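You operate a simulated robot arm through the tools that you are given. There is no shell and no other tool. Be economical: measure what you need, move in short steps, check, and stop when the job is done.

The job below is to be done with a simulated two-armed robot. You get a single attempt, and the scene is never put back.

## Task
Vent the steel pot and take the round box out onto the bench.
Fine: shut the vent knob and the lid again; the other boxes stay where they are.

Only the result counts: the job must be done as asked and must still hold three seconds after the hand-in. Knocking over, shifting, dropping, spilling or breaking anything else fails it. A push-on lid holds only when it is set on centred and level and pressed home; a screw cap is set on level and turned clockwise until tight.

## Robot
Two 7-joint arms with two-finger grippers on one trunk, on a base that drives. Base frame: it is fixed to the floor where the robot stands at the start and does not move with it; the origin is under the middle of the robot, x ahead of it, y to its left, z up; the surface under the hand at the start is at about z = 0.86. Units: m, degrees, N and s.
The left shoulder is at the start at [0.05, 0.191, 1.217], the right one opposite. With the tool pointing down near the work surface each hand reaches from about 0.1 to 0.74 m from the robot's upright axis, wherever it stands, measured 20 degrees to its own side. Places, roughly: black pump knob of the steel pot [0.5, 0, 0.9]; blue vent knob of the steel pot [0.6, 0, 0.9]; clear lid [0.7, 0.1, 0.9]; gauge of the steel pot [0.7, 0, 0.9]; inside of the steel pot [0.7, 0.1, 0.9]; steel pot [0.7, 0.1, 0.9]; top of the long steel bench [0.8, 0.3, 0.9]. Payload 2.69 kg a hand.
The tool frame of a hand sits at the grasp point between the pads (the TCP): z along the fingers, y along the line on which they close. The tips reach 0.02 m beyond it. The gripper opens to 0.1 m. The gripper's body begins 0.063 m behind the TCP.
Orientation is that of the tool frame in the base frame, as a unit quaternion [w, x, y, z]. With the fingers straight down and closing along the base's y, the tool's x points along the base's -x, its y along +y and its z along -z.

## Interface
- The arms move only by the tool servo_tool. It takes "left_series", "right_series" or both (then of equal length, played together; a hand with none holds still); each is a list of rows, each a list of 3 entries, a list of its own where there are three numbers: the shift along the base's x, y, z in units of 40 mm (1.0 is 40 mm), then the turn, a rotation vector about the base's x, y, z in units of 6 degrees (1.0 is 6 degrees), then the opening, from 0 (shut) to 1 (fully open). In form: [[[x, y, z], [rx, ry, rz], gripper], ...]. A call has 1 to 8 rows; each row shifts and turns the commanded pose from where the row before left it. A call with a number of a shift or a turn outside -1 to 1 is refused whole. Each row takes 0.2 s and may step no farther than 0.05 m and 8.6 degrees from the row before; otherwise, or with a gripper value out of range, the whole call is refused. Where a pose cannot be reached the arm comes as near as it can. A force on the tool above 40 N (or 10 N above the force at the start of the call, whichever is more), or a blocked arm, ends the call early, and 0.2 s more pass. The fingers move at their own pace (about 0.153 m/s each) and stop on an object; they squeeze with about 22 N. The grip force told is the motor's: it shows also when the fingers shut on nothing. Time passes only in rows, and 0.2 s behind the last, so rows that do not move let the fingers close. The reply holds the time, the measured pose of the TCP, the force on the tool along the base axes, the opening and the grip force, in the units named above and with some noise, with the torque about the TCP (base axes, N m) and any sound that the robot's microphone picked up.
- Cameras (640 x 400 px; columns grow to the right, rows downward): "scene" is now at [0.1282, -0.0044, 1.3834]; the picture's right is [-0.05, -1.00, 0.00], its down [-0.62, 0.03, -0.79] and it looks along [0.79, -0.04, -0.62] (base axes); focal length 258 px, centre (320, 200). "left" rides on the left gripper at [0.07, 0.019, -0.099] in its tool frame; the picture's right is [-0.26, 0.97, 0.00], its down [-0.75, -0.20, -0.63] and it looks along [-0.61, -0.16, 0.78] (tool axes); focal length 230 px, centre (320, 200). "right" rides on the right gripper at [0.07, -0.018, -0.099] in its tool frame; the picture's right is [0.26, 0.97, 0.00], its down [-0.75, 0.20, -0.63] and it looks along [-0.61, 0.16, 0.78] (tool axes); focal length 230 px, centre (320, 200). There is no depth. A picture from a camera that has moved, and an enlarged one, comes with that camera's place and axes in the base frame and with its lens.
- get_image(camera): a new picture of that camera. The clock stands still meanwhile.
- raise_lower(by): slides the trunk up (or, below 0, down) by that many m; the arms and the scene camera ride with it, the base frame stays. It gives what a move gives, with no picture.
- roll_base(legs): drives the robot by 1 to 6 legs, each [ahead, left, turn to the left] in m, m and degrees, along the robot's own axes; the way and the turn of a leg run together, so that a leg with both is an arc; at most 1.5 m and 180 degrees a leg. The arms and the cameras ride along, it lands a little off, and it stops where it bumps. It gives what a move gives.
- pan_tilt(pan, tilt): turns the head with the scene camera to pan (to the left, within 80 degrees either way) and tilt (down, from -29 to 69), counted from straight ahead of the robot. It gives what a move gives.
- close_up(camera, box): a new picture of the part [left, top, right, bottom] of that camera's present view, enlarged. The clock stands still meanwhile.
- finish_job(): hands the job in; it is judged then, once.

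Go step by step. Nothing tells you exact positions but the pictures and the camera data: compare them with the known pose of the tool, close in by small moves and look again before you grip or let go. The budget is 120 turns and 108 pictures, counting those below and the enlarged ones. Unless the task says otherwise, let go and move clear before handing in, and close with one line.

The tools are called by a JSON object that holds its "op" and its "data". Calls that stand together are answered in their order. servo_tool: Moves the arms, as the interface text tells. Its arguments: {"type":"object","properties":{"left_series":{"type":"array"},"right_series":{"type":"array"}},"required":[]} The other tools are called the same way: raise_lower (by) slides the trunk up or down; roll_base (legs) drives the base; pan_tilt (pan, tilt) turns the head that bears the scene camera; get_image (camera) takes a picture; close_up (camera, box) takes an enlarged picture of a part of a camera's view; finish_job () hands the job in.

At the start:

```text
clock: 0.0
left_position: [0.3373, 0.1685, 1.2148]
left_orientation: [0.001, 0.001, 1.0, 0.0]
left_wrist_force: [-0.6, 0.0, -0.2]
left_ft_torque: [0.02, -0.01, -0.03]
left_grip_width: 0.0998
left_gripper_force: 0.0
right_position: [0.4193, -0.1537, 1.2084]
right_orientation: [0.0, 0.002, 1.0, 0.001]
right_wrist_force: [0.3, -0.4, -0.4]
right_ft_torque: [-0.01, 0.0, -0.02]
right_grip_width: 0.0999
right_gripper_force: 0.0
trunk travel left (down, up): [-0.275, 0.048]
robot x, y, heading: [0.001, -0.0018, 0.0]
head pan, tilt: [-3.1, 38.1]
```

scene: 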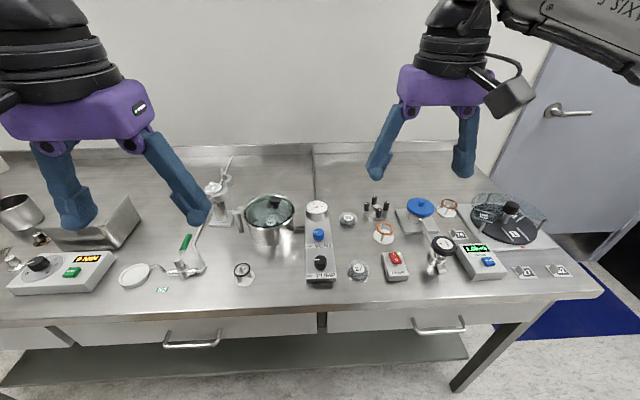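
right: 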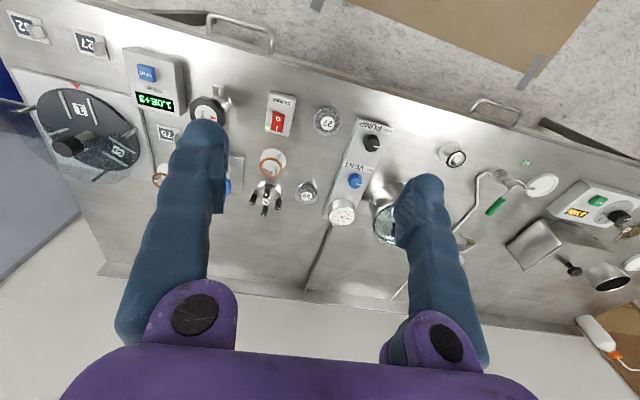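
left: 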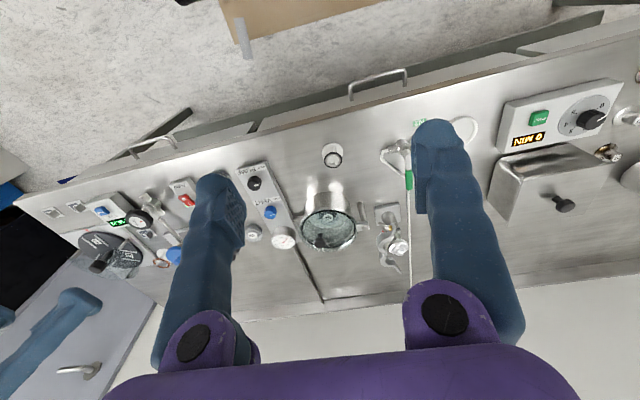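

I see a steel pot with a clear lid, with a panel beside it bearing the gauge, blue vent knob and black pump knob. I'll look closer at them first.

{"op": "close_up", "data": {"camera": "scene", "box": [220, 170, 360, 290]}}

{"op": "close_up", "data": {"camera": "left", "box": [220, 130, 400, 270]}}

```text
3.33 times, centred on (290, 230) of scene
camera zoom: at [0.1282, -0.0044, 1.3834], right [-0.05, -1.0, 0.0], down [-0.62, 0.03, -0.79], along [0.79, -0.04, -0.62], focal length 860 px, centre (420, 100)
```

zoom: 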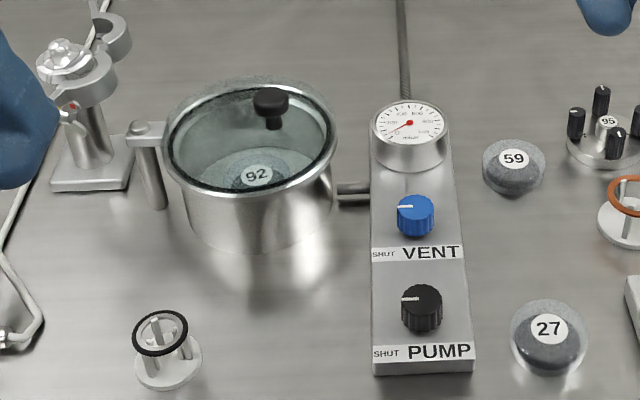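

```text
2.86 times, centred on (310, 200) of left
camera zoom: at [0.2666, 0.1875, 1.3131], right [0.26, 0.97, 0.0], down [0.75, -0.2, 0.63], along [0.61, -0.16, -0.78], focal length 657 px, centre (349, 200)
```

zoom: 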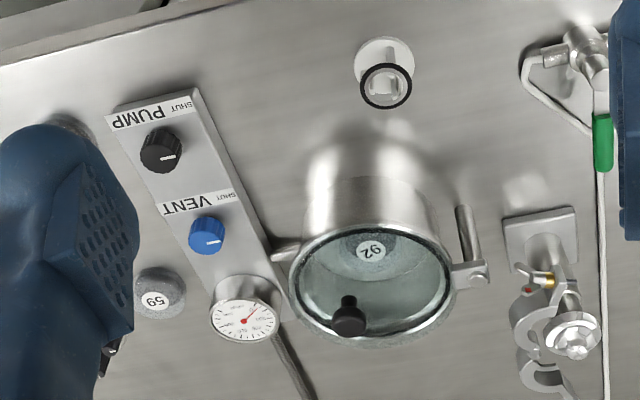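

I take the vent knob to be near (0.60, -0.025, 0.91) and the pot rim centre near (0.66, 0.105, 0.93). I'll bring the left hand nearer for a better view.

{"op": "servo_tool", "data": {"left_series": [[[0.8, -0.1, -0.5], [0, 0, 0], 1], [[0.8, -0.1, -0.5], [0, 0, 0], 1], [[0.8, -0.1, -0.5], [0, 0, 0], 1], [[0.8, -0.1, -0.5], [0, 0, 0], 1], [[0.5, 0, -0.5], [0, 0, 0], 1]]}}

{"op": "get_image", "data": {"camera": "left"}}

{"op": "close_up", "data": {"camera": "scene", "box": [230, 185, 310, 245]}}

{"op": "close_up", "data": {"camera": "scene", "box": [295, 195, 345, 235]}}

```text
clock: 1.2
left_position: [0.4855, 0.1536, 1.1143]
left_orientation: [-0.001, 0.0, 1.0, 0.0]
left_wrist_force: [0.6, 0.3, 0.4]
left_ft_torque: [0.01, -0.02, 0.03]
left_grip_width: 0.0997
left_gripper_force: 0.0
right_position: [0.4184, -0.153, 1.2073]
right_orientation: [0.0, 0.002, 1.0, 0.001]
right_wrist_force: [-0.4, -0.5, 0.8]
right_ft_torque: [-0.01, 0.02, 0.0]
right_grip_width: 0.0999
right_gripper_force: 0.0
trunk travel left (down, up): [-0.275, 0.048]
robot x, y, heading: [0.0023, 0.0015, 0.1]
head pan, tilt: [-3.1, 38.1]
```

```text
102 pictures are left
camera left: at [0.4156, 0.1714, 1.213], right [0.26, 0.97, 0.0], down [0.75, -0.2, 0.63], along [0.61, -0.16, -0.78], focal length 230 px, centre (320, 200)
```

left: 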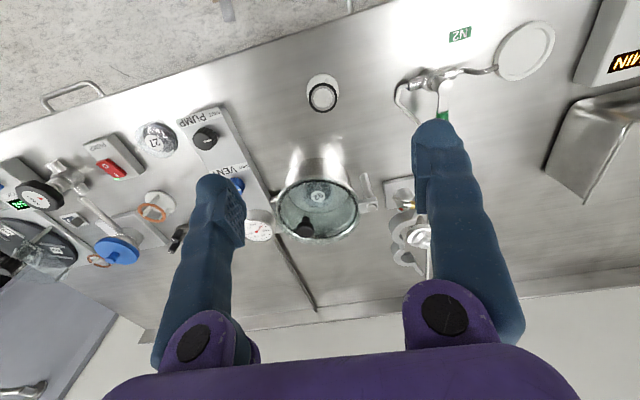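

```text
6.67 times, centred on (270, 215) of scene
camera zoom: at [0.1286, -0.0042, 1.3834], right [-0.05, -1.0, 0.0], down [-0.62, 0.03, -0.79], along [0.79, -0.04, -0.62], focal length 1719 px, centre (653, 100)
```

zoom: 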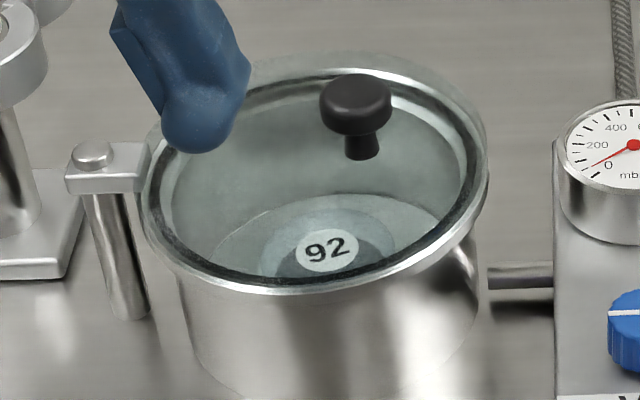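

```text
10.00 times, centred on (320, 215) of scene
camera zoom: at [0.1286, -0.0042, 1.3834], right [-0.05, -1.0, 0.0], down [-0.62, 0.03, -0.79], along [0.79, -0.04, -0.62], focal length 2579 px, centre (320, 50)
```

zoom: 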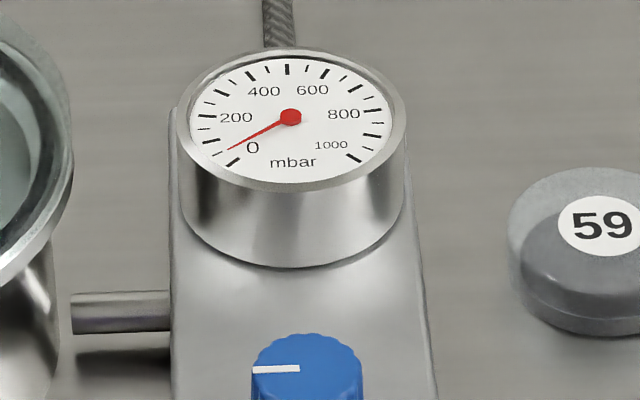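

Gauge reads about 70 mbar, so the pot is under vacuum; the vent knob points at SHUT. I'll back the left hand off a bit and bring the right hand over the vent knob.

{"op": "servo_tool", "data": {"right_series": [[[0.76, 0.53, -0.65], [0, 0, 0], 0.5], [[0.76, 0.53, -0.65], [0, 0, 0], 0.5], [[0.76, 0.53, -0.65], [0, 0, 0], 0.5], [[0.76, 0.53, -0.65], [0, 0, 0], 0.5], [[0.76, 0.53, -0.65], [0, 0, 0], 0.5], [[0.76, 0.53, -0.65], [0, 0, 0], 0.5]], "left_series": [[[-0.6, 0.6, 0], [0, 0, 0], 1], [[-0.6, 0.6, 0], [0, 0, 0], 1], [[-0.6, 0.6, 0], [0, 0, 0], 1], [[0, 0, 0], [0, 0, 0], 1], [[0, 0, 0], [0, 0, 0], 1], [[0, 0, 0], [0, 0, 0], 1]]}}

{"op": "get_image", "data": {"camera": "right"}}

{"op": "close_up", "data": {"camera": "scene", "box": [230, 140, 390, 260]}}

```text
clock: 2.6
left_position: [0.4139, 0.2261, 1.1137]
left_orientation: [0.0, 0.0, 1.0, -0.001]
left_wrist_force: [-0.6, 0.0, 0.1]
left_ft_torque: [-0.02, 0.02, 0.02]
left_grip_width: 0.0999
left_gripper_force: 0.0
right_position: [0.6006, -0.023, 1.0497]
right_orientation: [0.001, 0.001, 1.0, 0.0]
right_wrist_force: [0.8, -1.1, -0.7]
right_ft_torque: [0.01, 0.01, 0.02]
right_grip_width: 0.0499
right_gripper_force: 0.0
trunk travel left (down, up): [-0.275, 0.048]
robot x, y, heading: [0.0017, -0.0033, -0.1]
head pan, tilt: [-3.1, 38.1]
```

```text
99 pictures are left
camera right: at [0.5312, -0.0425, 1.1509], right [-0.26, 0.97, 0.0], down [0.75, 0.2, 0.63], along [0.61, 0.16, -0.78], focal length 230 px, centre (320, 200)
```

right: 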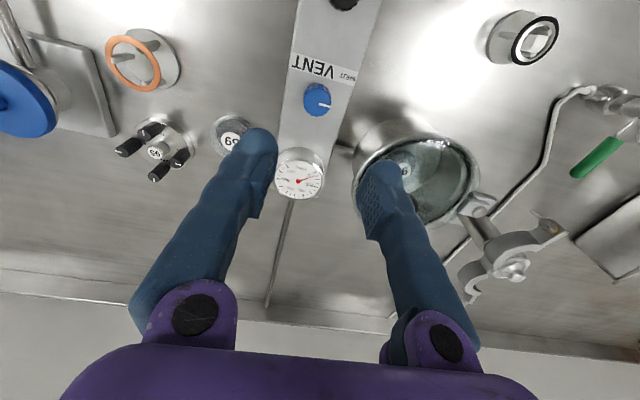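

```text
3.33 times, centred on (310, 200) of scene
camera zoom: at [0.1289, -0.0034, 1.3834], right [-0.05, -1.0, 0.0], down [-0.62, 0.03, -0.79], along [0.79, -0.04, -0.62], focal length 860 px, centre (353, 200)
```

zoom: 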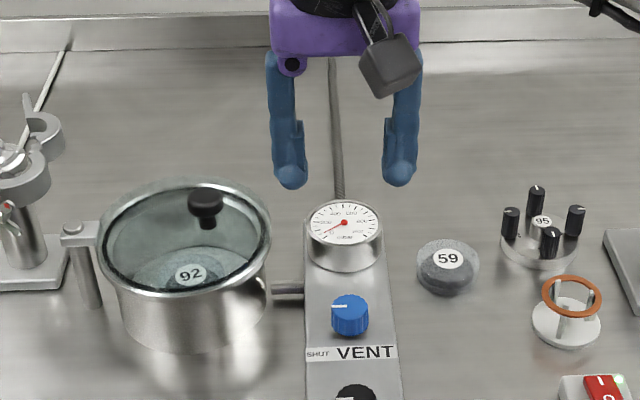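

The knob top comes out near (0.597, -0.027, 0.909). I'll descend above it and check.

{"op": "servo_tool", "data": {"right_series": [[[-0.09, -0.1, -0.8], [0, 0, 0], 0.5], [[0, 0, -0.8], [0, 0, 0], 0.5], [[0, 0, -0.8], [0, 0, 0], 0.5], [[0, 0, -0.6], [0, 0, 0], 0.5]]}}

{"op": "close_up", "data": {"camera": "right", "box": [220, 40, 420, 190]}}

{"op": "close_up", "data": {"camera": "scene", "box": [270, 180, 370, 260]}}

```text
clock: 3.6
left_position: [0.4122, 0.2254, 1.114]
left_orientation: [0.0, 0.0, 1.0, 0.0]
left_wrist_force: [0.4, 0.8, 0.1]
left_ft_torque: [-0.01, -0.01, 0.01]
left_grip_width: 0.1
left_gripper_force: 0.0
right_position: [0.5967, -0.0313, 0.9306]
right_orientation: [0.0, 0.001, 1.0, 0.0]
right_wrist_force: [0.0, -0.3, 0.1]
right_ft_torque: [0.03, 0.01, -0.01]
right_grip_width: 0.0502
right_gripper_force: 0.0
trunk travel left (down, up): [-0.275, 0.048]
robot x, y, heading: [0.0001, 0.0014, 0.0]
head pan, tilt: [-3.1, 38.1]
```

```text
2.67 times, centred on (320, 115) of right
camera zoom: at [0.5269, -0.0497, 1.0306], right [-0.26, 0.97, 0.0], down [0.75, 0.2, 0.63], along [0.61, 0.16, -0.78], focal length 614 px, centre (320, 427)
```

zoom: 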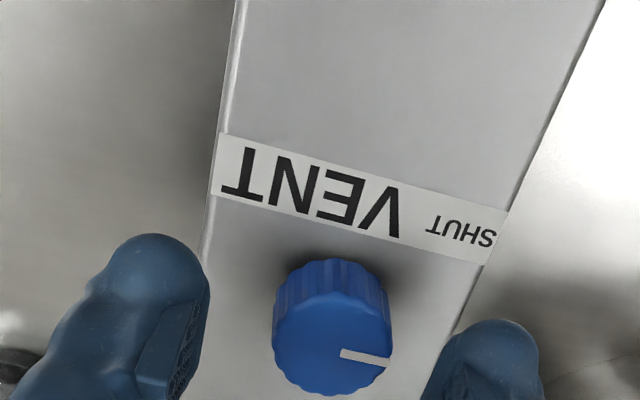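

```text
5.00 times, centred on (320, 220) of scene
camera zoom: at [0.1283, -0.0044, 1.3835], right [-0.05, -1.0, 0.0], down [-0.62, 0.03, -0.79], along [0.79, -0.04, -0.62], focal length 1290 px, centre (320, 100)
```

zoom: 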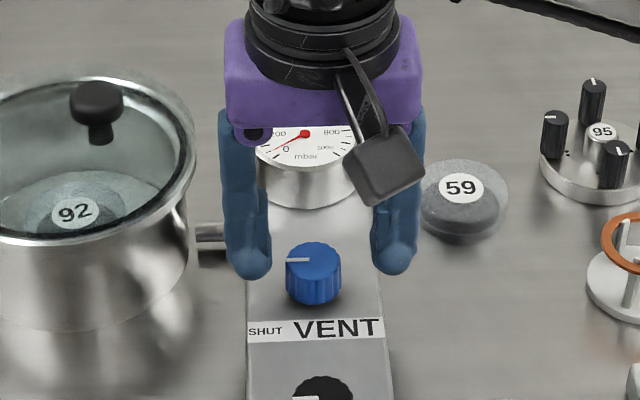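

The knob sits between the fingers, about 3 mm to the left of centre. I'll correct, lower and grip.

{"op": "servo_tool", "data": {"right_series": [[[0, 0.07, -0.25], [0, 0, 0], 0.5], [[0, 0, -0.2], [0, 0, 0], 0.5], [[0, 0, 0], [0, 0, 0], 0.0], [[0, 0, 0], [0, 0, 0], 0.0]]}}

{"op": "close_up", "data": {"camera": "right", "box": [220, 40, 420, 190]}}

```text
clock: 4.6
left_position: [0.4116, 0.2264, 1.1139]
left_orientation: [0.0, 0.0, 1.0, 0.0]
left_wrist_force: [-0.2, -0.7, 0.2]
left_ft_torque: [0.01, 0.0, 0.01]
left_grip_width: 0.1
left_gripper_force: 0.0
right_position: [0.5963, -0.0254, 0.9127]
right_orientation: [0.0, 0.002, 1.0, 0.0]
right_wrist_force: [-0.8, 4.8, -3.6]
right_ft_torque: [0.11, -0.34, 0.0]
right_grip_width: 0.0287
right_gripper_force: 45.0
trunk travel left (down, up): [-0.275, 0.048]
robot x, y, heading: [0.0022, -0.0025, 0.1]
head pan, tilt: [-3.1, 38.1]
```

```text
2.67 times, centred on (320, 115) of right
camera zoom: at [0.5268, -0.0458, 1.0133], right [-0.26, 0.97, 0.0], down [0.75, 0.2, 0.63], along [0.61, 0.16, -0.78], focal length 614 px, centre (320, 427)
```

zoom: 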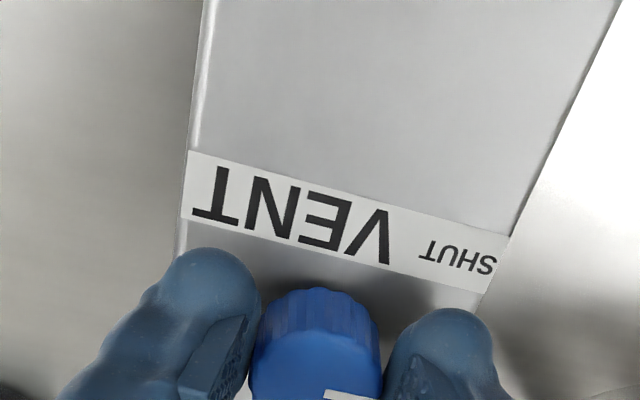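

Knob gripped (29 mm). I'll turn it clockwise a bit and read the torque.

{"op": "servo_tool", "data": {"right_series": [[[0, 0, 0], [0, 0, -0.8], 0], [[0, 0, 0], [0, 0, -0.8], 0], [[0, 0, 0], [0, 0, -0.8], 0], [[0, 0, 0], [0, 0, -0.8], 0]]}}

{"op": "close_up", "data": {"camera": "scene", "box": [270, 180, 370, 260]}}

```text
clock: 5.6
left_position: [0.4125, 0.226, 1.1123]
left_orientation: [0.0, 0.0, 1.0, -0.001]
left_wrist_force: [0.6, -0.7, -0.1]
left_ft_torque: [0.04, -0.02, 0.02]
left_grip_width: 0.1003
left_gripper_force: 0.1
right_position: [0.5962, -0.0254, 0.9133]
right_orientation: [-0.001, 0.167, 0.986, 0.0]
right_wrist_force: [-1.1, 12.9, -9.8]
right_ft_torque: [0.12, -0.15, 0.04]
right_grip_width: 0.0289
right_gripper_force: 45.0
trunk travel left (down, up): [-0.275, 0.048]
robot x, y, heading: [-0.0002, 0.0006, -0.2]
head pan, tilt: [-3.1, 38.1]
```

```text
5.00 times, centred on (320, 220) of scene
camera zoom: at [0.129, -0.0029, 1.3833], right [-0.05, -1.0, 0.0], down [-0.62, 0.03, -0.79], along [0.79, -0.04, -0.62], focal length 1290 px, centre (320, 100)
```

zoom: 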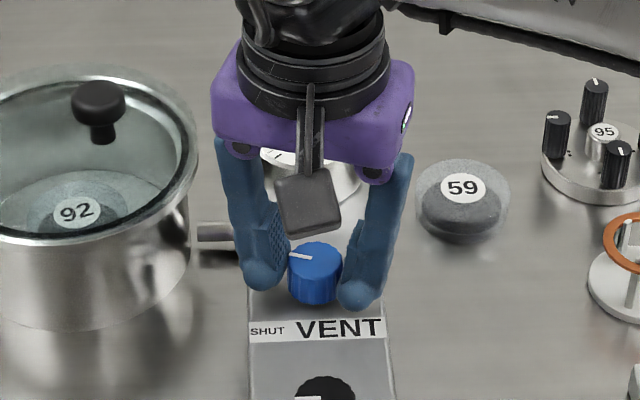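

The knob turns freely with the gripper. I'll continue clockwise toward 90°.

{"op": "servo_tool", "data": {"right_series": [[[0, 0.05, 0], [0, 0, -1], 0], [[0, 0, 0], [0, 0, -1], 0], [[0, 0, 0], [0, 0, -1], 0], [[0, 0, 0], [0, 0, -1], 0], [[0, 0, 0], [0, 0, -1], 0], [[0, 0, 0], [0, 0, -1], 0]]}}

{"op": "close_up", "data": {"camera": "scene", "box": [270, 180, 370, 260]}}

```text
clock: 7.0
left_position: [0.4133, 0.2265, 1.1127]
left_orientation: [-0.001, 0.0, 1.0, -0.001]
left_wrist_force: [0.2, 0.9, 0.6]
left_ft_torque: [-0.03, -0.01, -0.01]
left_grip_width: 0.0999
left_gripper_force: 0.0
right_position: [0.5992, -0.0237, 0.9125]
right_orientation: [0.0, 0.465, 0.885, 0.001]
right_wrist_force: [4.3, 17.1, -11.8]
right_ft_torque: [0.49, 0.15, 0.07]
right_grip_width: 0.0286
right_gripper_force: 45.1
trunk travel left (down, up): [-0.275, 0.048]
robot x, y, heading: [-0.0011, 0.0001, -0.2]
head pan, tilt: [-3.1, 38.1]
```

```text
5.00 times, centred on (320, 220) of scene
camera zoom: at [0.13, -0.0026, 1.3832], right [-0.05, -1.0, 0.0], down [-0.62, 0.03, -0.79], along [0.79, -0.04, -0.62], focal length 1290 px, centre (320, 100)
```

zoom: 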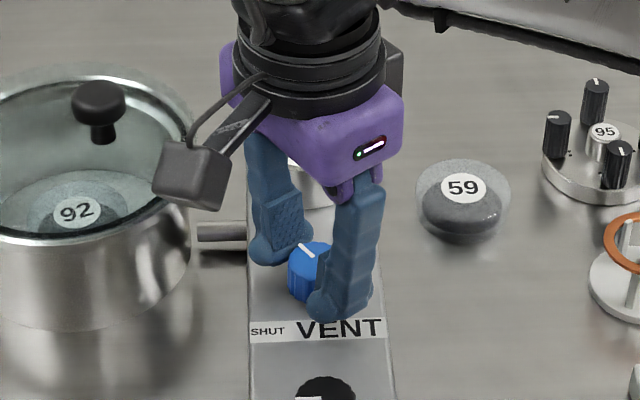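

Turned about 55°. Side force rose with my +y shift, so I'll ease back −y while continuing.

{"op": "servo_tool", "data": {"right_series": [[[0, -0.07, 0.02], [0, 0, 0], 0], [[0, -0.03, 0.02], [0, 0, -1], 0], [[0, 0, 0], [0, 0, -1], 0], [[0, 0, 0], [0, 0, -1], 0]]}}

{"op": "close_up", "data": {"camera": "scene", "box": [270, 180, 370, 260]}}

```text
clock: 8.0
left_position: [0.4148, 0.2266, 1.1119]
left_orientation: [-0.002, 0.0, 1.0, -0.002]
left_wrist_force: [-0.4, -0.8, 0.4]
left_ft_torque: [0.06, 0.01, 0.05]
left_grip_width: 0.1
left_gripper_force: 0.0
right_position: [0.599, -0.0254, 0.9129]
right_orientation: [0.001, 0.597, 0.802, 0.002]
right_wrist_force: [12.7, 28.5, -16.5]
right_ft_torque: [0.42, 0.07, 0.04]
right_grip_width: 0.0286
right_gripper_force: 44.7
trunk travel left (down, up): [-0.275, 0.048]
robot x, y, heading: [-0.0011, 0.0019, 0.1]
head pan, tilt: [-3.1, 38.1]
```

```text
5.00 times, centred on (320, 220) of scene
camera zoom: at [0.1316, -0.0015, 1.3831], right [-0.05, -1.0, 0.0], down [-0.62, 0.03, -0.79], along [0.78, -0.04, -0.62], focal length 1290 px, centre (320, 100)
```

zoom: 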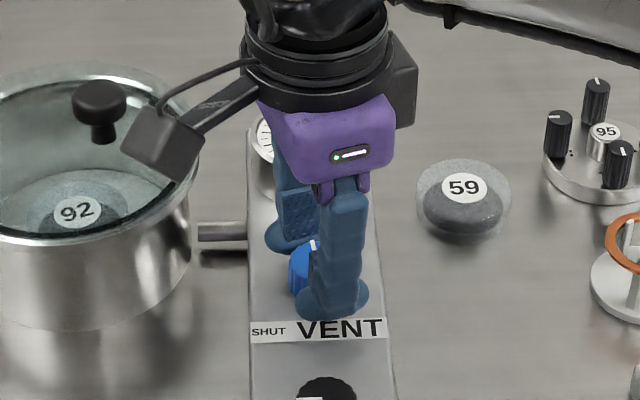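

Side forces are growing, so I'll let go, lift clear and read the gauge and knob.

{"op": "servo_tool", "data": {"right_series": [[[0, 0.08, -0.04], [0, 0, 0], 0], [[0, 0, 0], [0, 0, 0], 0.5], [[0, 0, 0], [0, 0, 0], 0.5], [[0, 0, 0.8], [0, 0, 0], 0.5], [[0, -0.5, 0.8], [0, 0, 0], 0.5], [[-0.5, -0.9, 0.3], [0, 0, 0], 0.5]]}}

{"op": "close_up", "data": {"camera": "scene", "box": [270, 180, 370, 260]}}

```text
clock: 9.4
left_position: [0.4116, 0.2237, 1.114]
left_orientation: [0.001, 0.0, 1.0, 0.0]
left_wrist_force: [-0.1, -1.5, 0.7]
left_ft_torque: [0.0, 0.0, -0.01]
left_grip_width: 0.1003
left_gripper_force: 0.0
right_position: [0.5761, -0.082, 0.9905]
right_orientation: [0.001, 0.597, 0.802, 0.001]
right_wrist_force: [-1.0, 0.7, 0.5]
right_ft_torque: [-0.04, -0.02, 0.03]
right_grip_width: 0.0501
right_gripper_force: 0.1
trunk travel left (down, up): [-0.275, 0.048]
robot x, y, heading: [0.0002, -0.0037, -0.0]
head pan, tilt: [-3.1, 38.1]
```

```text
5.00 times, centred on (320, 220) of scene
camera zoom: at [0.1275, -0.0059, 1.3835], right [-0.05, -1.0, 0.0], down [-0.61, 0.03, -0.79], along [0.79, -0.04, -0.62], focal length 1290 px, centre (320, 100)
```

zoom: 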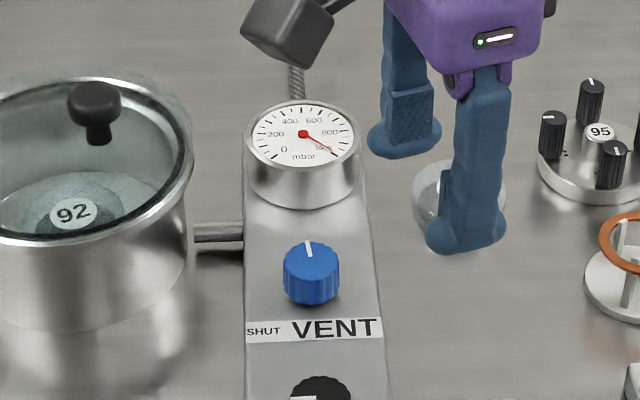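

Gauge is at about 1000 mbar: vented. I'll move the right hand clear and bring the left hand in to study the lid.

{"op": "servo_tool", "data": {"right_series": [[[-0.8, -0.6, 0.6], [0, 0, 0], 0.5], [[-0.8, -0.6, 0.6], [0, 0, 0], 0.5], [[-0.8, -0.6, 0.6], [0, 0, 0], 0.5], [[-0.8, -0.6, 0.6], [0, 0, 0], 0.5]], "left_series": [[[0.8, -0.46, -0.46], [0, 0, 0], 1], [[0.8, -0.46, -0.46], [0, 0, 0], 1], [[0.8, -0.46, -0.46], [0, 0, 0], 1], [[0.8, -0.46, -0.46], [0, 0, 0], 1]]}}

{"op": "get_image", "data": {"camera": "left"}}

{"op": "close_up", "data": {"camera": "left", "box": [230, 110, 430, 260]}}

{"op": "close_up", "data": {"camera": "right", "box": [160, 50, 480, 290]}}

```text
clock: 10.4
left_position: [0.5395, 0.1517, 1.0395]
left_orientation: [0.0, -0.001, 1.0, 0.001]
left_wrist_force: [-0.5, -0.5, 0.3]
left_ft_torque: [0.02, 0.01, 0.0]
left_grip_width: 0.1001
left_gripper_force: 0.0
right_position: [0.4479, -0.1801, 1.0849]
right_orientation: [0.0, 0.596, 0.803, 0.0]
right_wrist_force: [-0.8, -0.8, 0.0]
right_ft_torque: [0.02, 0.02, 0.0]
right_grip_width: 0.0501
right_gripper_force: 0.0
trunk travel left (down, up): [-0.275, 0.048]
robot x, y, heading: [0.0022, -0.0033, 0.2]
head pan, tilt: [-3.1, 38.1]
```

```text
90 pictures are left
camera left: at [0.4703, 0.1699, 1.1386], right [0.26, 0.97, 0.0], down [0.75, -0.2, 0.63], along [0.61, -0.16, -0.78], focal length 230 px, centre (320, 200)
```

left: 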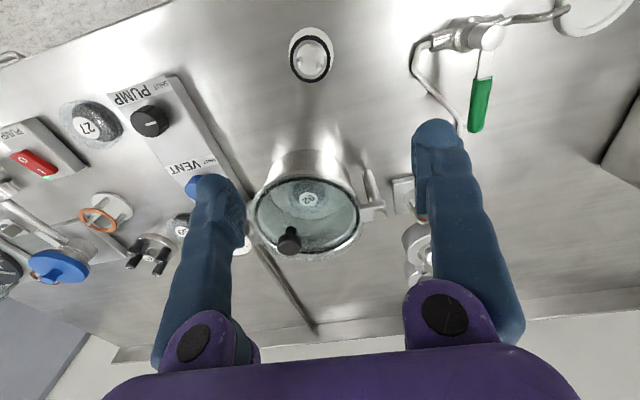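

```text
2.67 times, centred on (330, 185) of left
camera zoom: at [0.4703, 0.1699, 1.1386], right [0.26, 0.97, 0.0], down [0.75, -0.2, 0.63], along [0.61, -0.16, -0.78], focal length 614 px, centre (293, 240)
```

zoom: 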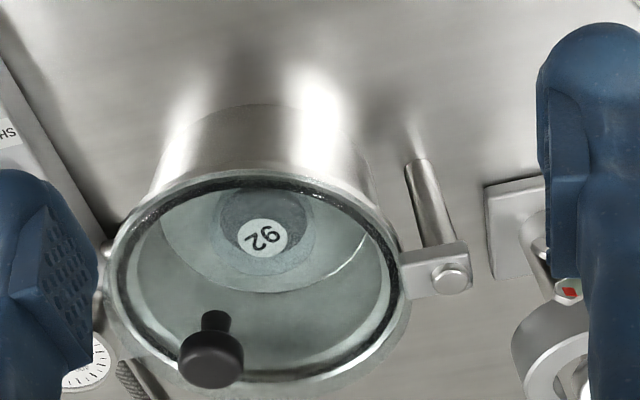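

```text
1.67 times, centred on (320, 170) of right
camera zoom: at [0.4103, -0.1194, 1.1864], right [0.85, 0.52, 0.0], down [0.41, -0.66, 0.63], along [0.33, -0.54, -0.78], focal length 384 px, centre (320, 250)
```

zoom: 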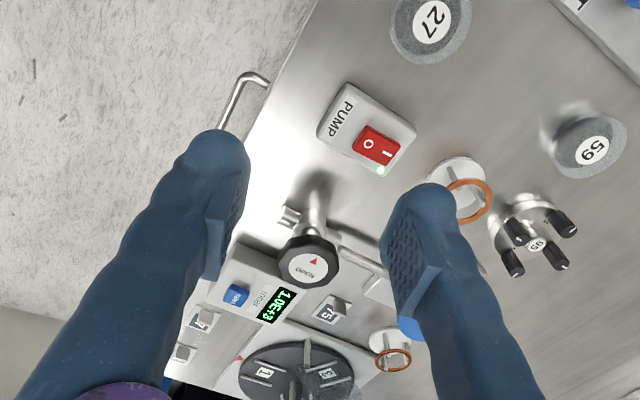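

The lid hangs on an arm pivoting on the post at about (0.667, 0.19). Its knob is near (0.668, 0.082, 0.96). I'll go above the knob with the left hand.

{"op": "servo_tool", "data": {"left_series": [[[0.8, -0.43, -0.1], [0, 0, 0], 0.6], [[0.8, -0.43, -0.2], [0, 0, 0], 0.6], [[0.8, -0.43, -0.2], [0, 0, 0], 0.6], [[0.8, -0.43, -0.3], [0, 0, 0], 0.6]]}}

{"op": "get_image", "data": {"camera": "left"}}

{"op": "close_up", "data": {"camera": "scene", "box": [220, 160, 320, 240]}}

```text
clock: 11.4
left_position: [0.668, 0.0815, 1.0078]
left_orientation: [0.001, 0.002, 1.0, 0.001]
left_wrist_force: [1.2, -0.3, -0.6]
left_ft_torque: [0.0, 0.02, 0.0]
left_grip_width: 0.0603
left_gripper_force: 0.2
right_position: [0.4492, -0.18, 1.0848]
right_orientation: [0.0, 0.597, 0.802, 0.002]
right_wrist_force: [0.0, -1.1, 0.4]
right_ft_torque: [0.06, -0.02, -0.02]
right_grip_width: 0.0502
right_gripper_force: 0.0
trunk travel left (down, up): [-0.275, 0.048]
robot x, y, heading: [0.0017, -0.0019, 0.1]
head pan, tilt: [-3.1, 38.1]
```

```text
87 pictures are left
camera left: at [0.5978, 0.0991, 1.108], right [0.26, 0.97, 0.0], down [0.75, -0.2, 0.63], along [0.61, -0.16, -0.78], focal length 230 px, centre (320, 200)
```

left: 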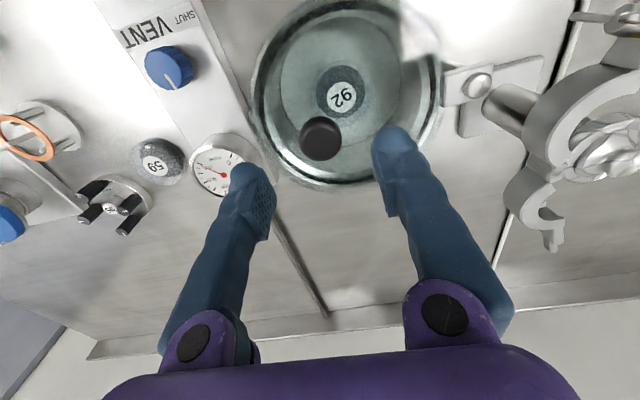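

```text
5.00 times, centred on (270, 200) of scene
camera zoom: at [0.1281, -0.0062, 1.3834], right [-0.05, -1.0, 0.0], down [-0.62, 0.03, -0.79], along [0.79, -0.04, -0.62], focal length 1290 px, centre (570, 200)
```

zoom: 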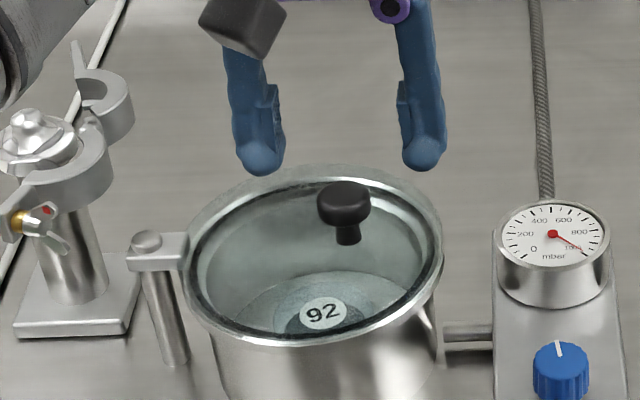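

Knob is centred at about (0.663, 0.083). I'll lower and grip it.

{"op": "servo_tool", "data": {"left_series": [[[-0.12, 0.04, -0.6], [0, 0, 0], 0.6], [[0, 0, -0.52], [0, 0, 0], 0.6], [[0, 0, 0], [0, 0, 0], 0.0], [[0, 0, 0], [0, 0, 0], 0.0]]}}

{"op": "close_up", "data": {"camera": "scene", "box": [220, 160, 320, 240]}}

```text
clock: 12.4
left_position: [0.6638, 0.0828, 0.9639]
left_orientation: [0.0, -0.001, 1.0, 0.001]
left_wrist_force: [-0.5, -2.4, -3.4]
left_ft_torque: [-0.06, -0.32, 0.02]
left_grip_width: 0.0198
left_gripper_force: 45.0
right_position: [0.4487, -0.1798, 1.0849]
right_orientation: [0.001, 0.597, 0.803, 0.001]
right_wrist_force: [-0.5, -0.1, -0.6]
right_ft_torque: [0.02, -0.01, 0.0]
right_grip_width: 0.0502
right_gripper_force: 0.1
trunk travel left (down, up): [-0.275, 0.048]
robot x, y, heading: [0.002, -0.0011, 0.0]
head pan, tilt: [-3.1, 38.1]
```

```text
5.00 times, centred on (270, 200) of scene
camera zoom: at [0.1283, -0.0047, 1.3834], right [-0.05, -1.0, 0.0], down [-0.62, 0.03, -0.79], along [0.79, -0.04, -0.62], focal length 1290 px, centre (570, 200)
```

zoom: 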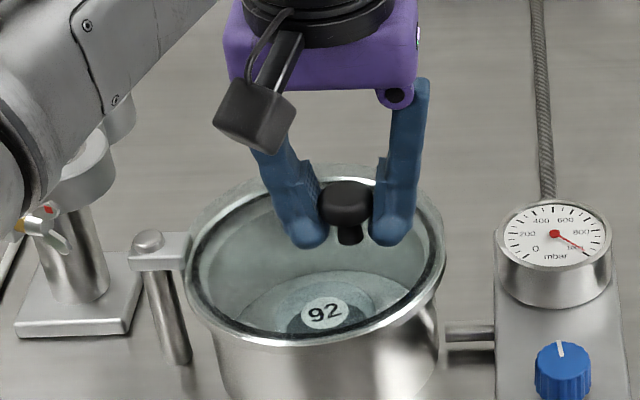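

Knob is gripped. I'll test a small swing toward the robot, watching force.

{"op": "servo_tool", "data": {"left_series": [[[-0.15, 0, 0], [0, 0, 0], 0.0], [[-0.15, 0, 0], [0, 0, 0], 0.0]]}}

{"op": "close_up", "data": {"camera": "scene", "box": [220, 160, 320, 240]}}

```text
clock: 13.0
left_position: [0.6516, 0.0852, 0.9637]
left_orientation: [0.0, 0.0, 1.0, -0.001]
left_wrist_force: [3.4, -3.9, -3.8]
left_ft_torque: [-0.07, -0.61, -0.33]
left_grip_width: 0.0198
left_gripper_force: 44.9
right_position: [0.4505, -0.1793, 1.0847]
right_orientation: [0.0, 0.597, 0.802, 0.0]
right_wrist_force: [0.2, -0.5, 0.0]
right_ft_torque: [-0.02, -0.03, 0.02]
right_grip_width: 0.0499
right_gripper_force: 0.0
trunk travel left (down, up): [-0.275, 0.048]
robot x, y, heading: [-0.002, 0.0016, 0.3]
head pan, tilt: [-3.1, 38.1]
```

```text
5.00 times, centred on (270, 200) of scene
camera zoom: at [0.1291, -0.0047, 1.3833], right [-0.05, -1.0, 0.0], down [-0.62, 0.03, -0.79], along [0.79, -0.04, -0.62], focal length 1290 px, centre (570, 200)
```

zoom: 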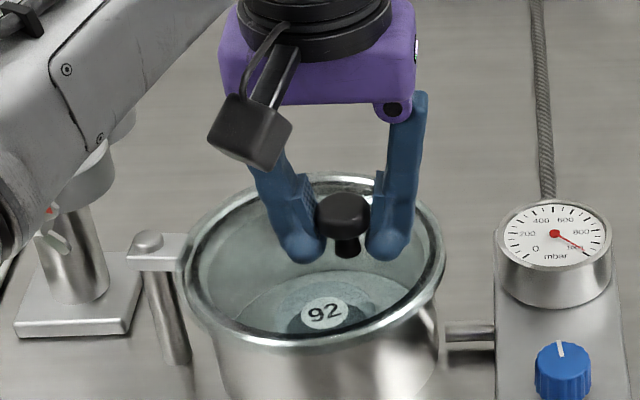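

The lid swings freely and horizontally about the post. I'll swing it further toward the front on the arc, turning the hand along.

{"op": "servo_tool", "data": {"left_series": [[[-0.281, 0.048, 0], [0, 0, -1], 0], [[-0.275, 0.076, 0], [0, 0, -1], 0], [[-0.267, 0.104, 0], [0, 0, -1], 0], [[-0.253, 0.131, 0], [0, 0, -1], 0], [[-0.237, 0.158, 0], [0, 0, -1], 0], [[-0.221, 0.183, 0], [0, 0, -1], 0], [[-0.199, 0.202, 0], [0, 0, -1], 0], [[-0.177, 0.223, 0], [0, 0, -1], 0]]}}

{"op": "close_up", "data": {"camera": "scene", "box": [160, 150, 340, 285]}}

```text
clock: 14.8
left_position: [0.5752, 0.1285, 0.9628]
left_orientation: [-0.001, 0.409, 0.913, -0.001]
left_wrist_force: [-14.2, -13.1, -13.8]
left_ft_torque: [-0.8, -0.63, -0.26]
left_grip_width: 0.0195
left_gripper_force: 45.0
right_position: [0.4469, -0.1802, 1.0846]
right_orientation: [0.001, 0.597, 0.802, 0.0]
right_wrist_force: [-0.3, 0.5, -0.2]
right_ft_torque: [-0.02, 0.02, 0.01]
right_grip_width: 0.0498
right_gripper_force: 0.1
trunk travel left (down, up): [-0.275, 0.048]
robot x, y, heading: [0.0016, -0.0001, -0.2]
head pan, tilt: [-3.1, 38.1]
```

```text
2.96 times, centred on (250, 218) of scene
camera zoom: at [0.1276, -0.0055, 1.3834], right [-0.05, -1.0, 0.0], down [-0.62, 0.03, -0.79], along [0.79, -0.04, -0.62], focal length 764 px, centre (527, 148)
```

zoom: 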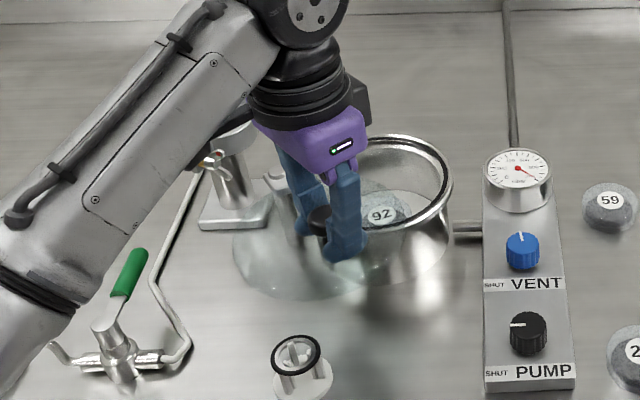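

The lid swings nicely. I'll carry on to about 96°, easing the small radial error.

{"op": "servo_tool", "data": {"left_series": [[[-0.193, 0.203, -0.04], [0, 0, -1], 0], [[-0.128, 0.253, 0], [0, 0, -1], 0], [[-0.101, 0.267, 0], [0, 0, -1], 0], [[-0.071, 0.278, 0], [0, 0, -1], 0], [[-0.041, 0.281, 0], [0, 0, -1], 0], [[-0.014, 0.286, 0], [0, 0, -1], 0], [[0.016, 0.283, 0], [0, 0, -1], 0]]}}

{"op": "close_up", "data": {"camera": "scene", "box": [160, 150, 340, 285]}}

{"op": "get_image", "data": {"camera": "left"}}

```text
clock: 16.4
left_position: [0.5554, 0.2032, 0.9626]
left_orientation: [0.001, 0.707, 0.707, 0.001]
left_wrist_force: [10.7, 2.1, 5.8]
left_ft_torque: [0.21, 0.02, 0.3]
left_grip_width: 0.0193
left_gripper_force: 44.6
right_position: [0.4493, -0.1794, 1.0857]
right_orientation: [0.0, 0.596, 0.803, 0.001]
right_wrist_force: [0.1, 0.0, -0.2]
right_ft_torque: [-0.02, 0.0, -0.01]
right_grip_width: 0.05
right_gripper_force: 0.1
trunk travel left (down, up): [-0.275, 0.048]
robot x, y, heading: [0.0016, 0.0032, 0.1]
head pan, tilt: [-3.1, 38.1]
```

```text
2.96 times, centred on (250, 218) of scene
camera zoom: at [0.1289, -0.0044, 1.3835], right [-0.05, -1.0, 0.0], down [-0.62, 0.03, -0.79], along [0.79, -0.04, -0.62], focal length 764 px, centre (527, 148)
```

zoom: 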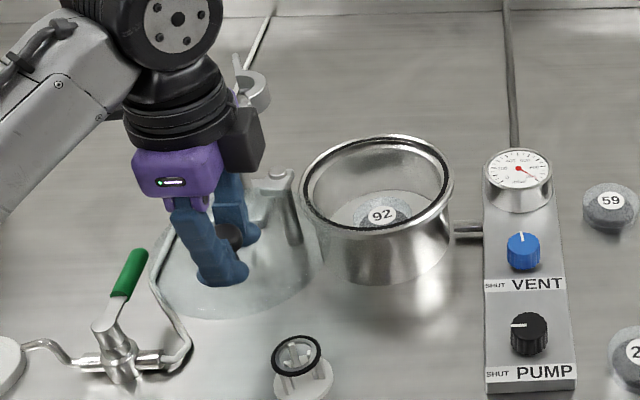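

```text
81 pictures are left
camera left: at [0.5734, 0.2731, 1.062], right [0.97, -0.26, 0.0], down [-0.2, -0.75, 0.63], along [-0.16, -0.61, -0.78], focal length 230 px, centre (320, 200)
```

left: 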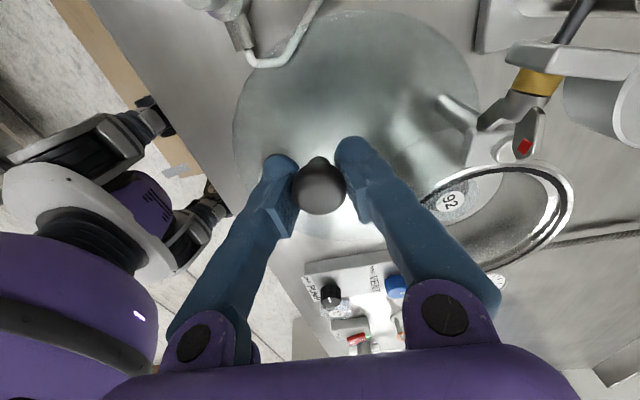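

The lid is well open and the box 92 is at the pot's middle. I'll let go of the lid knob with the left hand, rise, and turn back for a look into the pot.

{"op": "servo_tool", "data": {"left_series": [[[0, 0, 0], [0, 0, 0], 0.6], [[0, 0, 0], [0, 0, 0], 0.6], [[0, 0, 0.5], [0, 0, 0], 0.6], [[0, 0, 1], [0, 0, 0], 0.6], [[0, 0, 1], [0, 0, 1], 0.6], [[0, 0, 0], [0, 0, 1], 0.6], [[0, 0, 0], [0, 0, 1], 0.6], [[0, 0, 0], [0, 0, 1], 0.6]]}}

{"op": "servo_tool", "data": {"left_series": [[[0, -0.2, 0], [0, 0, 1], 0.7], [[0, -0.2, 0], [0, 0, 1], 0.7], [[0, -0.2, 0], [0, 0, 1], 0.7], [[0.2, -0.2, 0], [0, 0, 1], 0.7], [[0.2, -0.3, 0], [0, 0, 1], 0.7], [[0.2, -0.3, 0], [0, 0, 1], 0.7], [[0.3, -0.3, 0], [0, 0, 1], 0.7], [[0.3, -0.3, 0], [0, 0, 1], 0.7]]}}

{"op": "servo_tool", "data": {"left_series": [[[0.3, -0.2, 0], [0, 0, 1], 0.7], [[0.3, -0.2, 0], [0, 0, 1], 0.7], [[0.2, 0, 0], [0, 0, 1], 0.7]]}}

{"op": "get_image", "data": {"camera": "left"}}

{"op": "close_up", "data": {"camera": "scene", "box": [160, 150, 340, 285]}}

```text
clock: 18.2
left_position: [0.5543, 0.2024, 1.0623]
left_orientation: [0.0, 0.544, 0.839, 0.0]
left_wrist_force: [0.1, -0.3, -1.0]
left_ft_torque: [-0.02, 0.02, 0.0]
left_grip_width: 0.0599
left_gripper_force: 0.0
right_position: [0.4495, -0.179, 1.0852]
right_orientation: [0.0, 0.596, 0.803, 0.0]
right_wrist_force: [-0.6, 1.1, -0.3]
right_ft_torque: [0.0, 0.02, 0.02]
right_grip_width: 0.0502
right_gripper_force: 0.0
trunk travel left (down, up): [-0.275, 0.048]
robot x, y, heading: [0.0001, 0.0008, -0.1]
head pan, tilt: [-3.1, 38.1]
```

```text
clock: 20.0
left_position: [0.6026, 0.1234, 1.0614]
left_orientation: [0.0, 0.156, 0.988, 0.0]
left_wrist_force: [0.9, -1.0, 0.3]
left_ft_torque: [0.0, -0.01, -0.03]
left_grip_width: 0.0698
left_gripper_force: 0.0
right_position: [0.4495, -0.1786, 1.0854]
right_orientation: [0.0, 0.597, 0.803, 0.001]
right_wrist_force: [0.4, 0.5, 0.4]
right_ft_torque: [-0.03, -0.04, 0.0]
right_grip_width: 0.0497
right_gripper_force: 0.1
trunk travel left (down, up): [-0.275, 0.048]
robot x, y, heading: [-0.0026, -0.0004, -0.0]
head pan, tilt: [-3.1, 38.1]
```

```text
clock: 20.8
left_position: [0.6351, 0.1083, 1.0622]
left_orientation: [0.0, 0.0, 1.0, 0.0]
left_wrist_force: [-0.4, 0.4, -0.3]
left_ft_torque: [-0.02, 0.01, 0.02]
left_grip_width: 0.0699
left_gripper_force: 0.1
right_position: [0.4489, -0.1791, 1.0851]
right_orientation: [0.001, 0.597, 0.802, 0.001]
right_wrist_force: [-0.3, -0.1, 0.2]
right_ft_torque: [-0.01, 0.0, 0.01]
right_grip_width: 0.0501
right_gripper_force: 0.0
trunk travel left (down, up): [-0.275, 0.048]
robot x, y, heading: [0.001, 0.0016, 0.1]
head pan, tilt: [-3.1, 38.1]
```

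```text
80 pictures are left
camera left: at [0.5646, 0.1253, 1.1611], right [0.26, 0.97, 0.0], down [0.75, -0.2, 0.63], along [0.61, -0.16, -0.78], focal length 230 px, centre (320, 200)
```

left: 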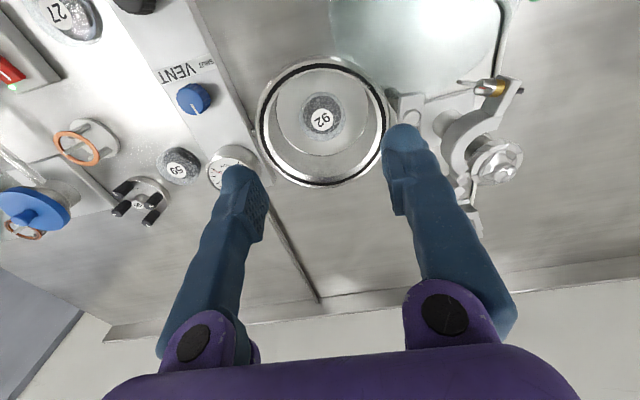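

```text
2.96 times, centred on (250, 218) of scene
camera zoom: at [0.1283, -0.0045, 1.3834], right [-0.05, -1.0, 0.0], down [-0.62, 0.03, -0.79], along [0.79, -0.04, -0.62], focal length 764 px, centre (527, 148)
```

zoom: 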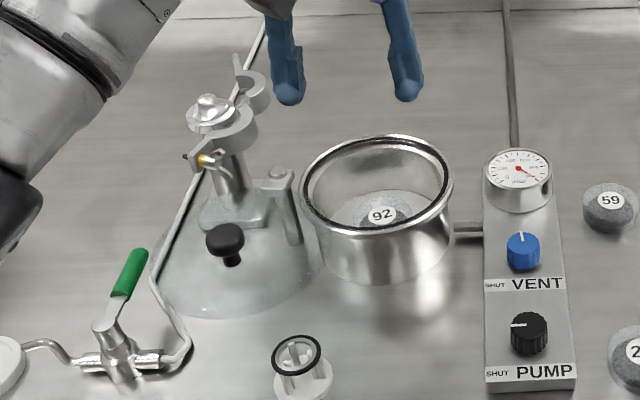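

Box 92 is at about (0.652, 0.104), 5 cm wide, top near z 0.90. I'll lower to the rim height and check alignment.

{"op": "servo_tool", "data": {"left_series": [[[0.42, -0.12, -0.7], [0, 0, 0], 0.72], [[0, 0, -0.7], [0, 0, 0], 0.72], [[0, 0, -0.7], [0, 0, 0], 0.72], [[0, 0, -0.4], [0, 0, 0], 0.72]]}}

{"op": "get_image", "data": {"camera": "left"}}

{"op": "close_up", "data": {"camera": "scene", "box": [240, 170, 320, 230]}}

```text
clock: 21.8
left_position: [0.6499, 0.1029, 0.9627]
left_orientation: [0.001, 0.0, 1.0, 0.0]
left_wrist_force: [0.2, 1.0, -0.1]
left_ft_torque: [0.0, 0.02, -0.02]
left_grip_width: 0.0717
left_gripper_force: 0.1
right_position: [0.4486, -0.1788, 1.0857]
right_orientation: [0.0, 0.597, 0.802, 0.001]
right_wrist_force: [-0.1, -0.6, 0.6]
right_ft_torque: [-0.01, 0.0, -0.03]
right_grip_width: 0.0502
right_gripper_force: 0.0
trunk travel left (down, up): [-0.275, 0.048]
robot x, y, heading: [0.0002, 0.0026, -0.4]
head pan, tilt: [-3.1, 38.1]
```

```text
78 pictures are left
camera left: at [0.5802, 0.1209, 1.0612], right [0.26, 0.97, 0.0], down [0.75, -0.2, 0.63], along [0.61, -0.16, -0.78], focal length 230 px, centre (320, 200)
```

left: 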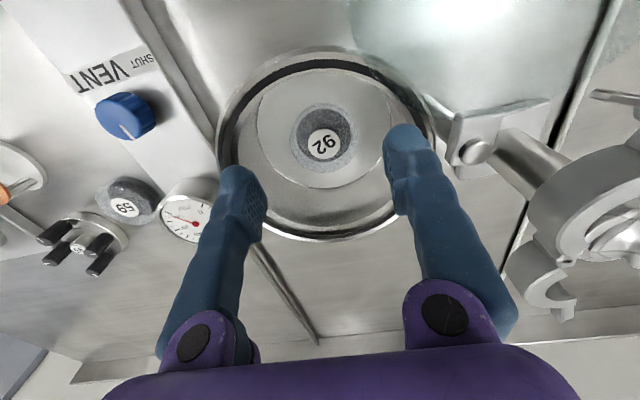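

```text
6.67 times, centred on (280, 200) of scene
camera zoom: at [0.1282, -0.0042, 1.3835], right [-0.05, -1.0, 0.0], down [-0.62, 0.03, -0.79], along [0.79, -0.04, -0.62], focal length 1719 px, centre (587, 200)
```

zoom: 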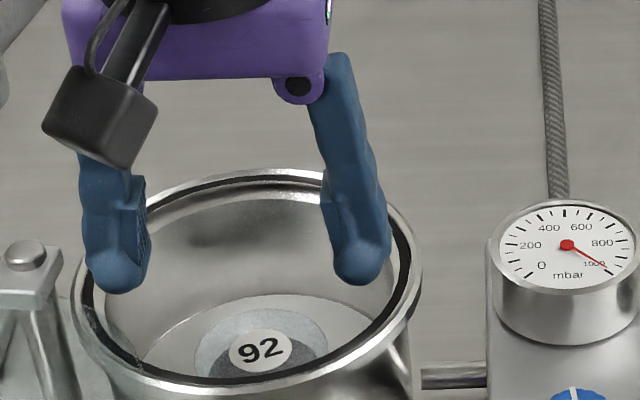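

Alignment is good. I'll lower into the pot and grip the box.

{"op": "servo_tool", "data": {"left_series": [[[0.08, 0.03, -0.6], [0, 0, 0], 0.72], [[0, 0, -0.6], [0, 0, 0], 0.72], [[0, 0, -0.5], [0, 0, 0], 0.72], [[0, 0, 0], [0, 0, 0], 0.72]]}}

{"op": "close_up", "data": {"camera": "scene", "box": [240, 170, 320, 230]}}

{"op": "close_up", "data": {"camera": "left", "box": [200, 20, 440, 200]}}

```text
clock: 22.8
left_position: [0.6538, 0.1031, 0.8934]
left_orientation: [0.0, 0.001, 1.0, 0.0]
left_wrist_force: [-0.3, -0.1, -0.6]
left_ft_torque: [0.01, 0.0, 0.0]
left_grip_width: 0.0718
left_gripper_force: 0.1
right_position: [0.4475, -0.1769, 1.0857]
right_orientation: [0.0, 0.597, 0.802, 0.0]
right_wrist_force: [-0.9, -0.1, -0.4]
right_ft_torque: [-0.04, -0.01, 0.02]
right_grip_width: 0.0501
right_gripper_force: 0.1
trunk travel left (down, up): [-0.275, 0.048]
robot x, y, heading: [-0.0026, -0.0004, -0.3]
head pan, tilt: [-3.1, 38.1]
```

```text
6.67 times, centred on (280, 200) of scene
camera zoom: at [0.128, -0.0044, 1.3835], right [-0.05, -1.0, 0.0], down [-0.62, 0.03, -0.79], along [0.79, -0.04, -0.62], focal length 1719 px, centre (587, 200)
```

zoom: 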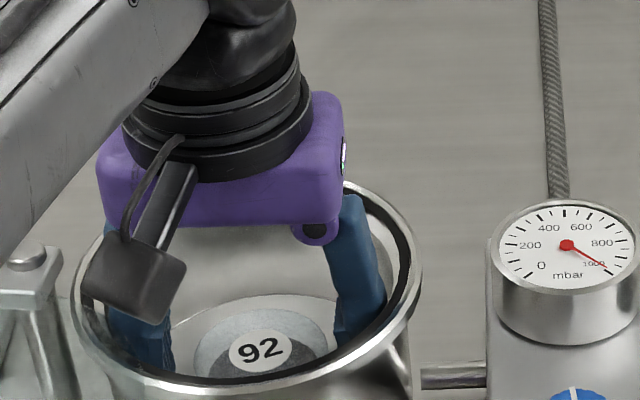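

```text
2.22 times, centred on (320, 110) of left
camera zoom: at [0.5835, 0.1219, 0.9928], right [0.26, 0.97, 0.0], down [0.75, -0.2, 0.63], along [0.61, -0.16, -0.78], focal length 511 px, centre (320, 400)
```

zoom: 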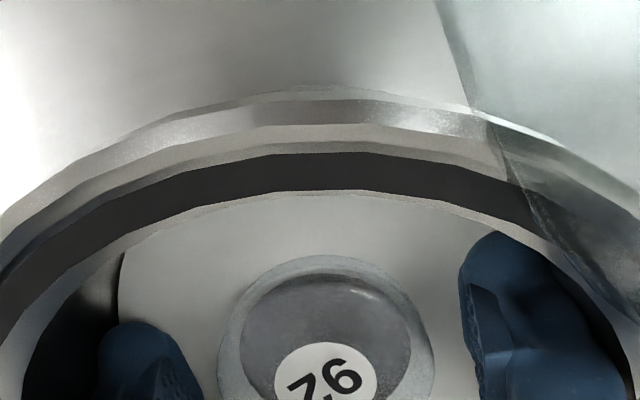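

The box lies between the fingers. I'll close on it.

{"op": "servo_tool", "data": {"left_series": [[[-0.05, 0, -0.05], [0, 0, 0], 0.5], [[0, 0, 0], [0, 0, 0], 0.3], [[0, 0, 0], [0, 0, 0], 0.3], [[0, 0, 0], [0, 0, 0], 0.3]]}}

{"op": "close_up", "data": {"camera": "left", "box": [200, 20, 440, 200]}}

```text
clock: 23.8
left_position: [0.6507, 0.1036, 0.8939]
left_orientation: [0.002, 0.0, 1.0, 0.0]
left_wrist_force: [3.6, -1.3, 9.8]
left_ft_torque: [-0.02, -0.06, -0.01]
left_grip_width: 0.0539
left_gripper_force: 21.8
right_position: [0.4475, -0.1785, 1.0872]
right_orientation: [0.001, 0.597, 0.802, 0.001]
right_wrist_force: [-1.0, -0.2, -0.1]
right_ft_torque: [0.02, 0.01, -0.04]
right_grip_width: 0.0502
right_gripper_force: 0.0
trunk travel left (down, up): [-0.275, 0.048]
robot x, y, heading: [-0.0018, 0.0021, 0.2]
head pan, tilt: [-3.1, 38.1]
```

```text
2.22 times, centred on (320, 110) of left
camera zoom: at [0.5817, 0.1218, 0.9924], right [0.26, 0.97, 0.0], down [0.75, -0.2, 0.63], along [0.61, -0.16, -0.78], focal length 511 px, centre (320, 400)
```

zoom: 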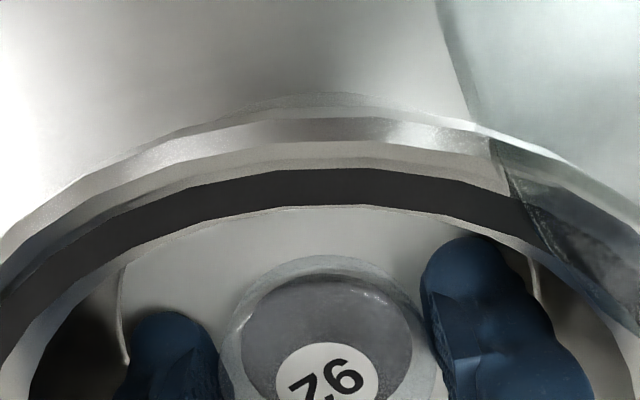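

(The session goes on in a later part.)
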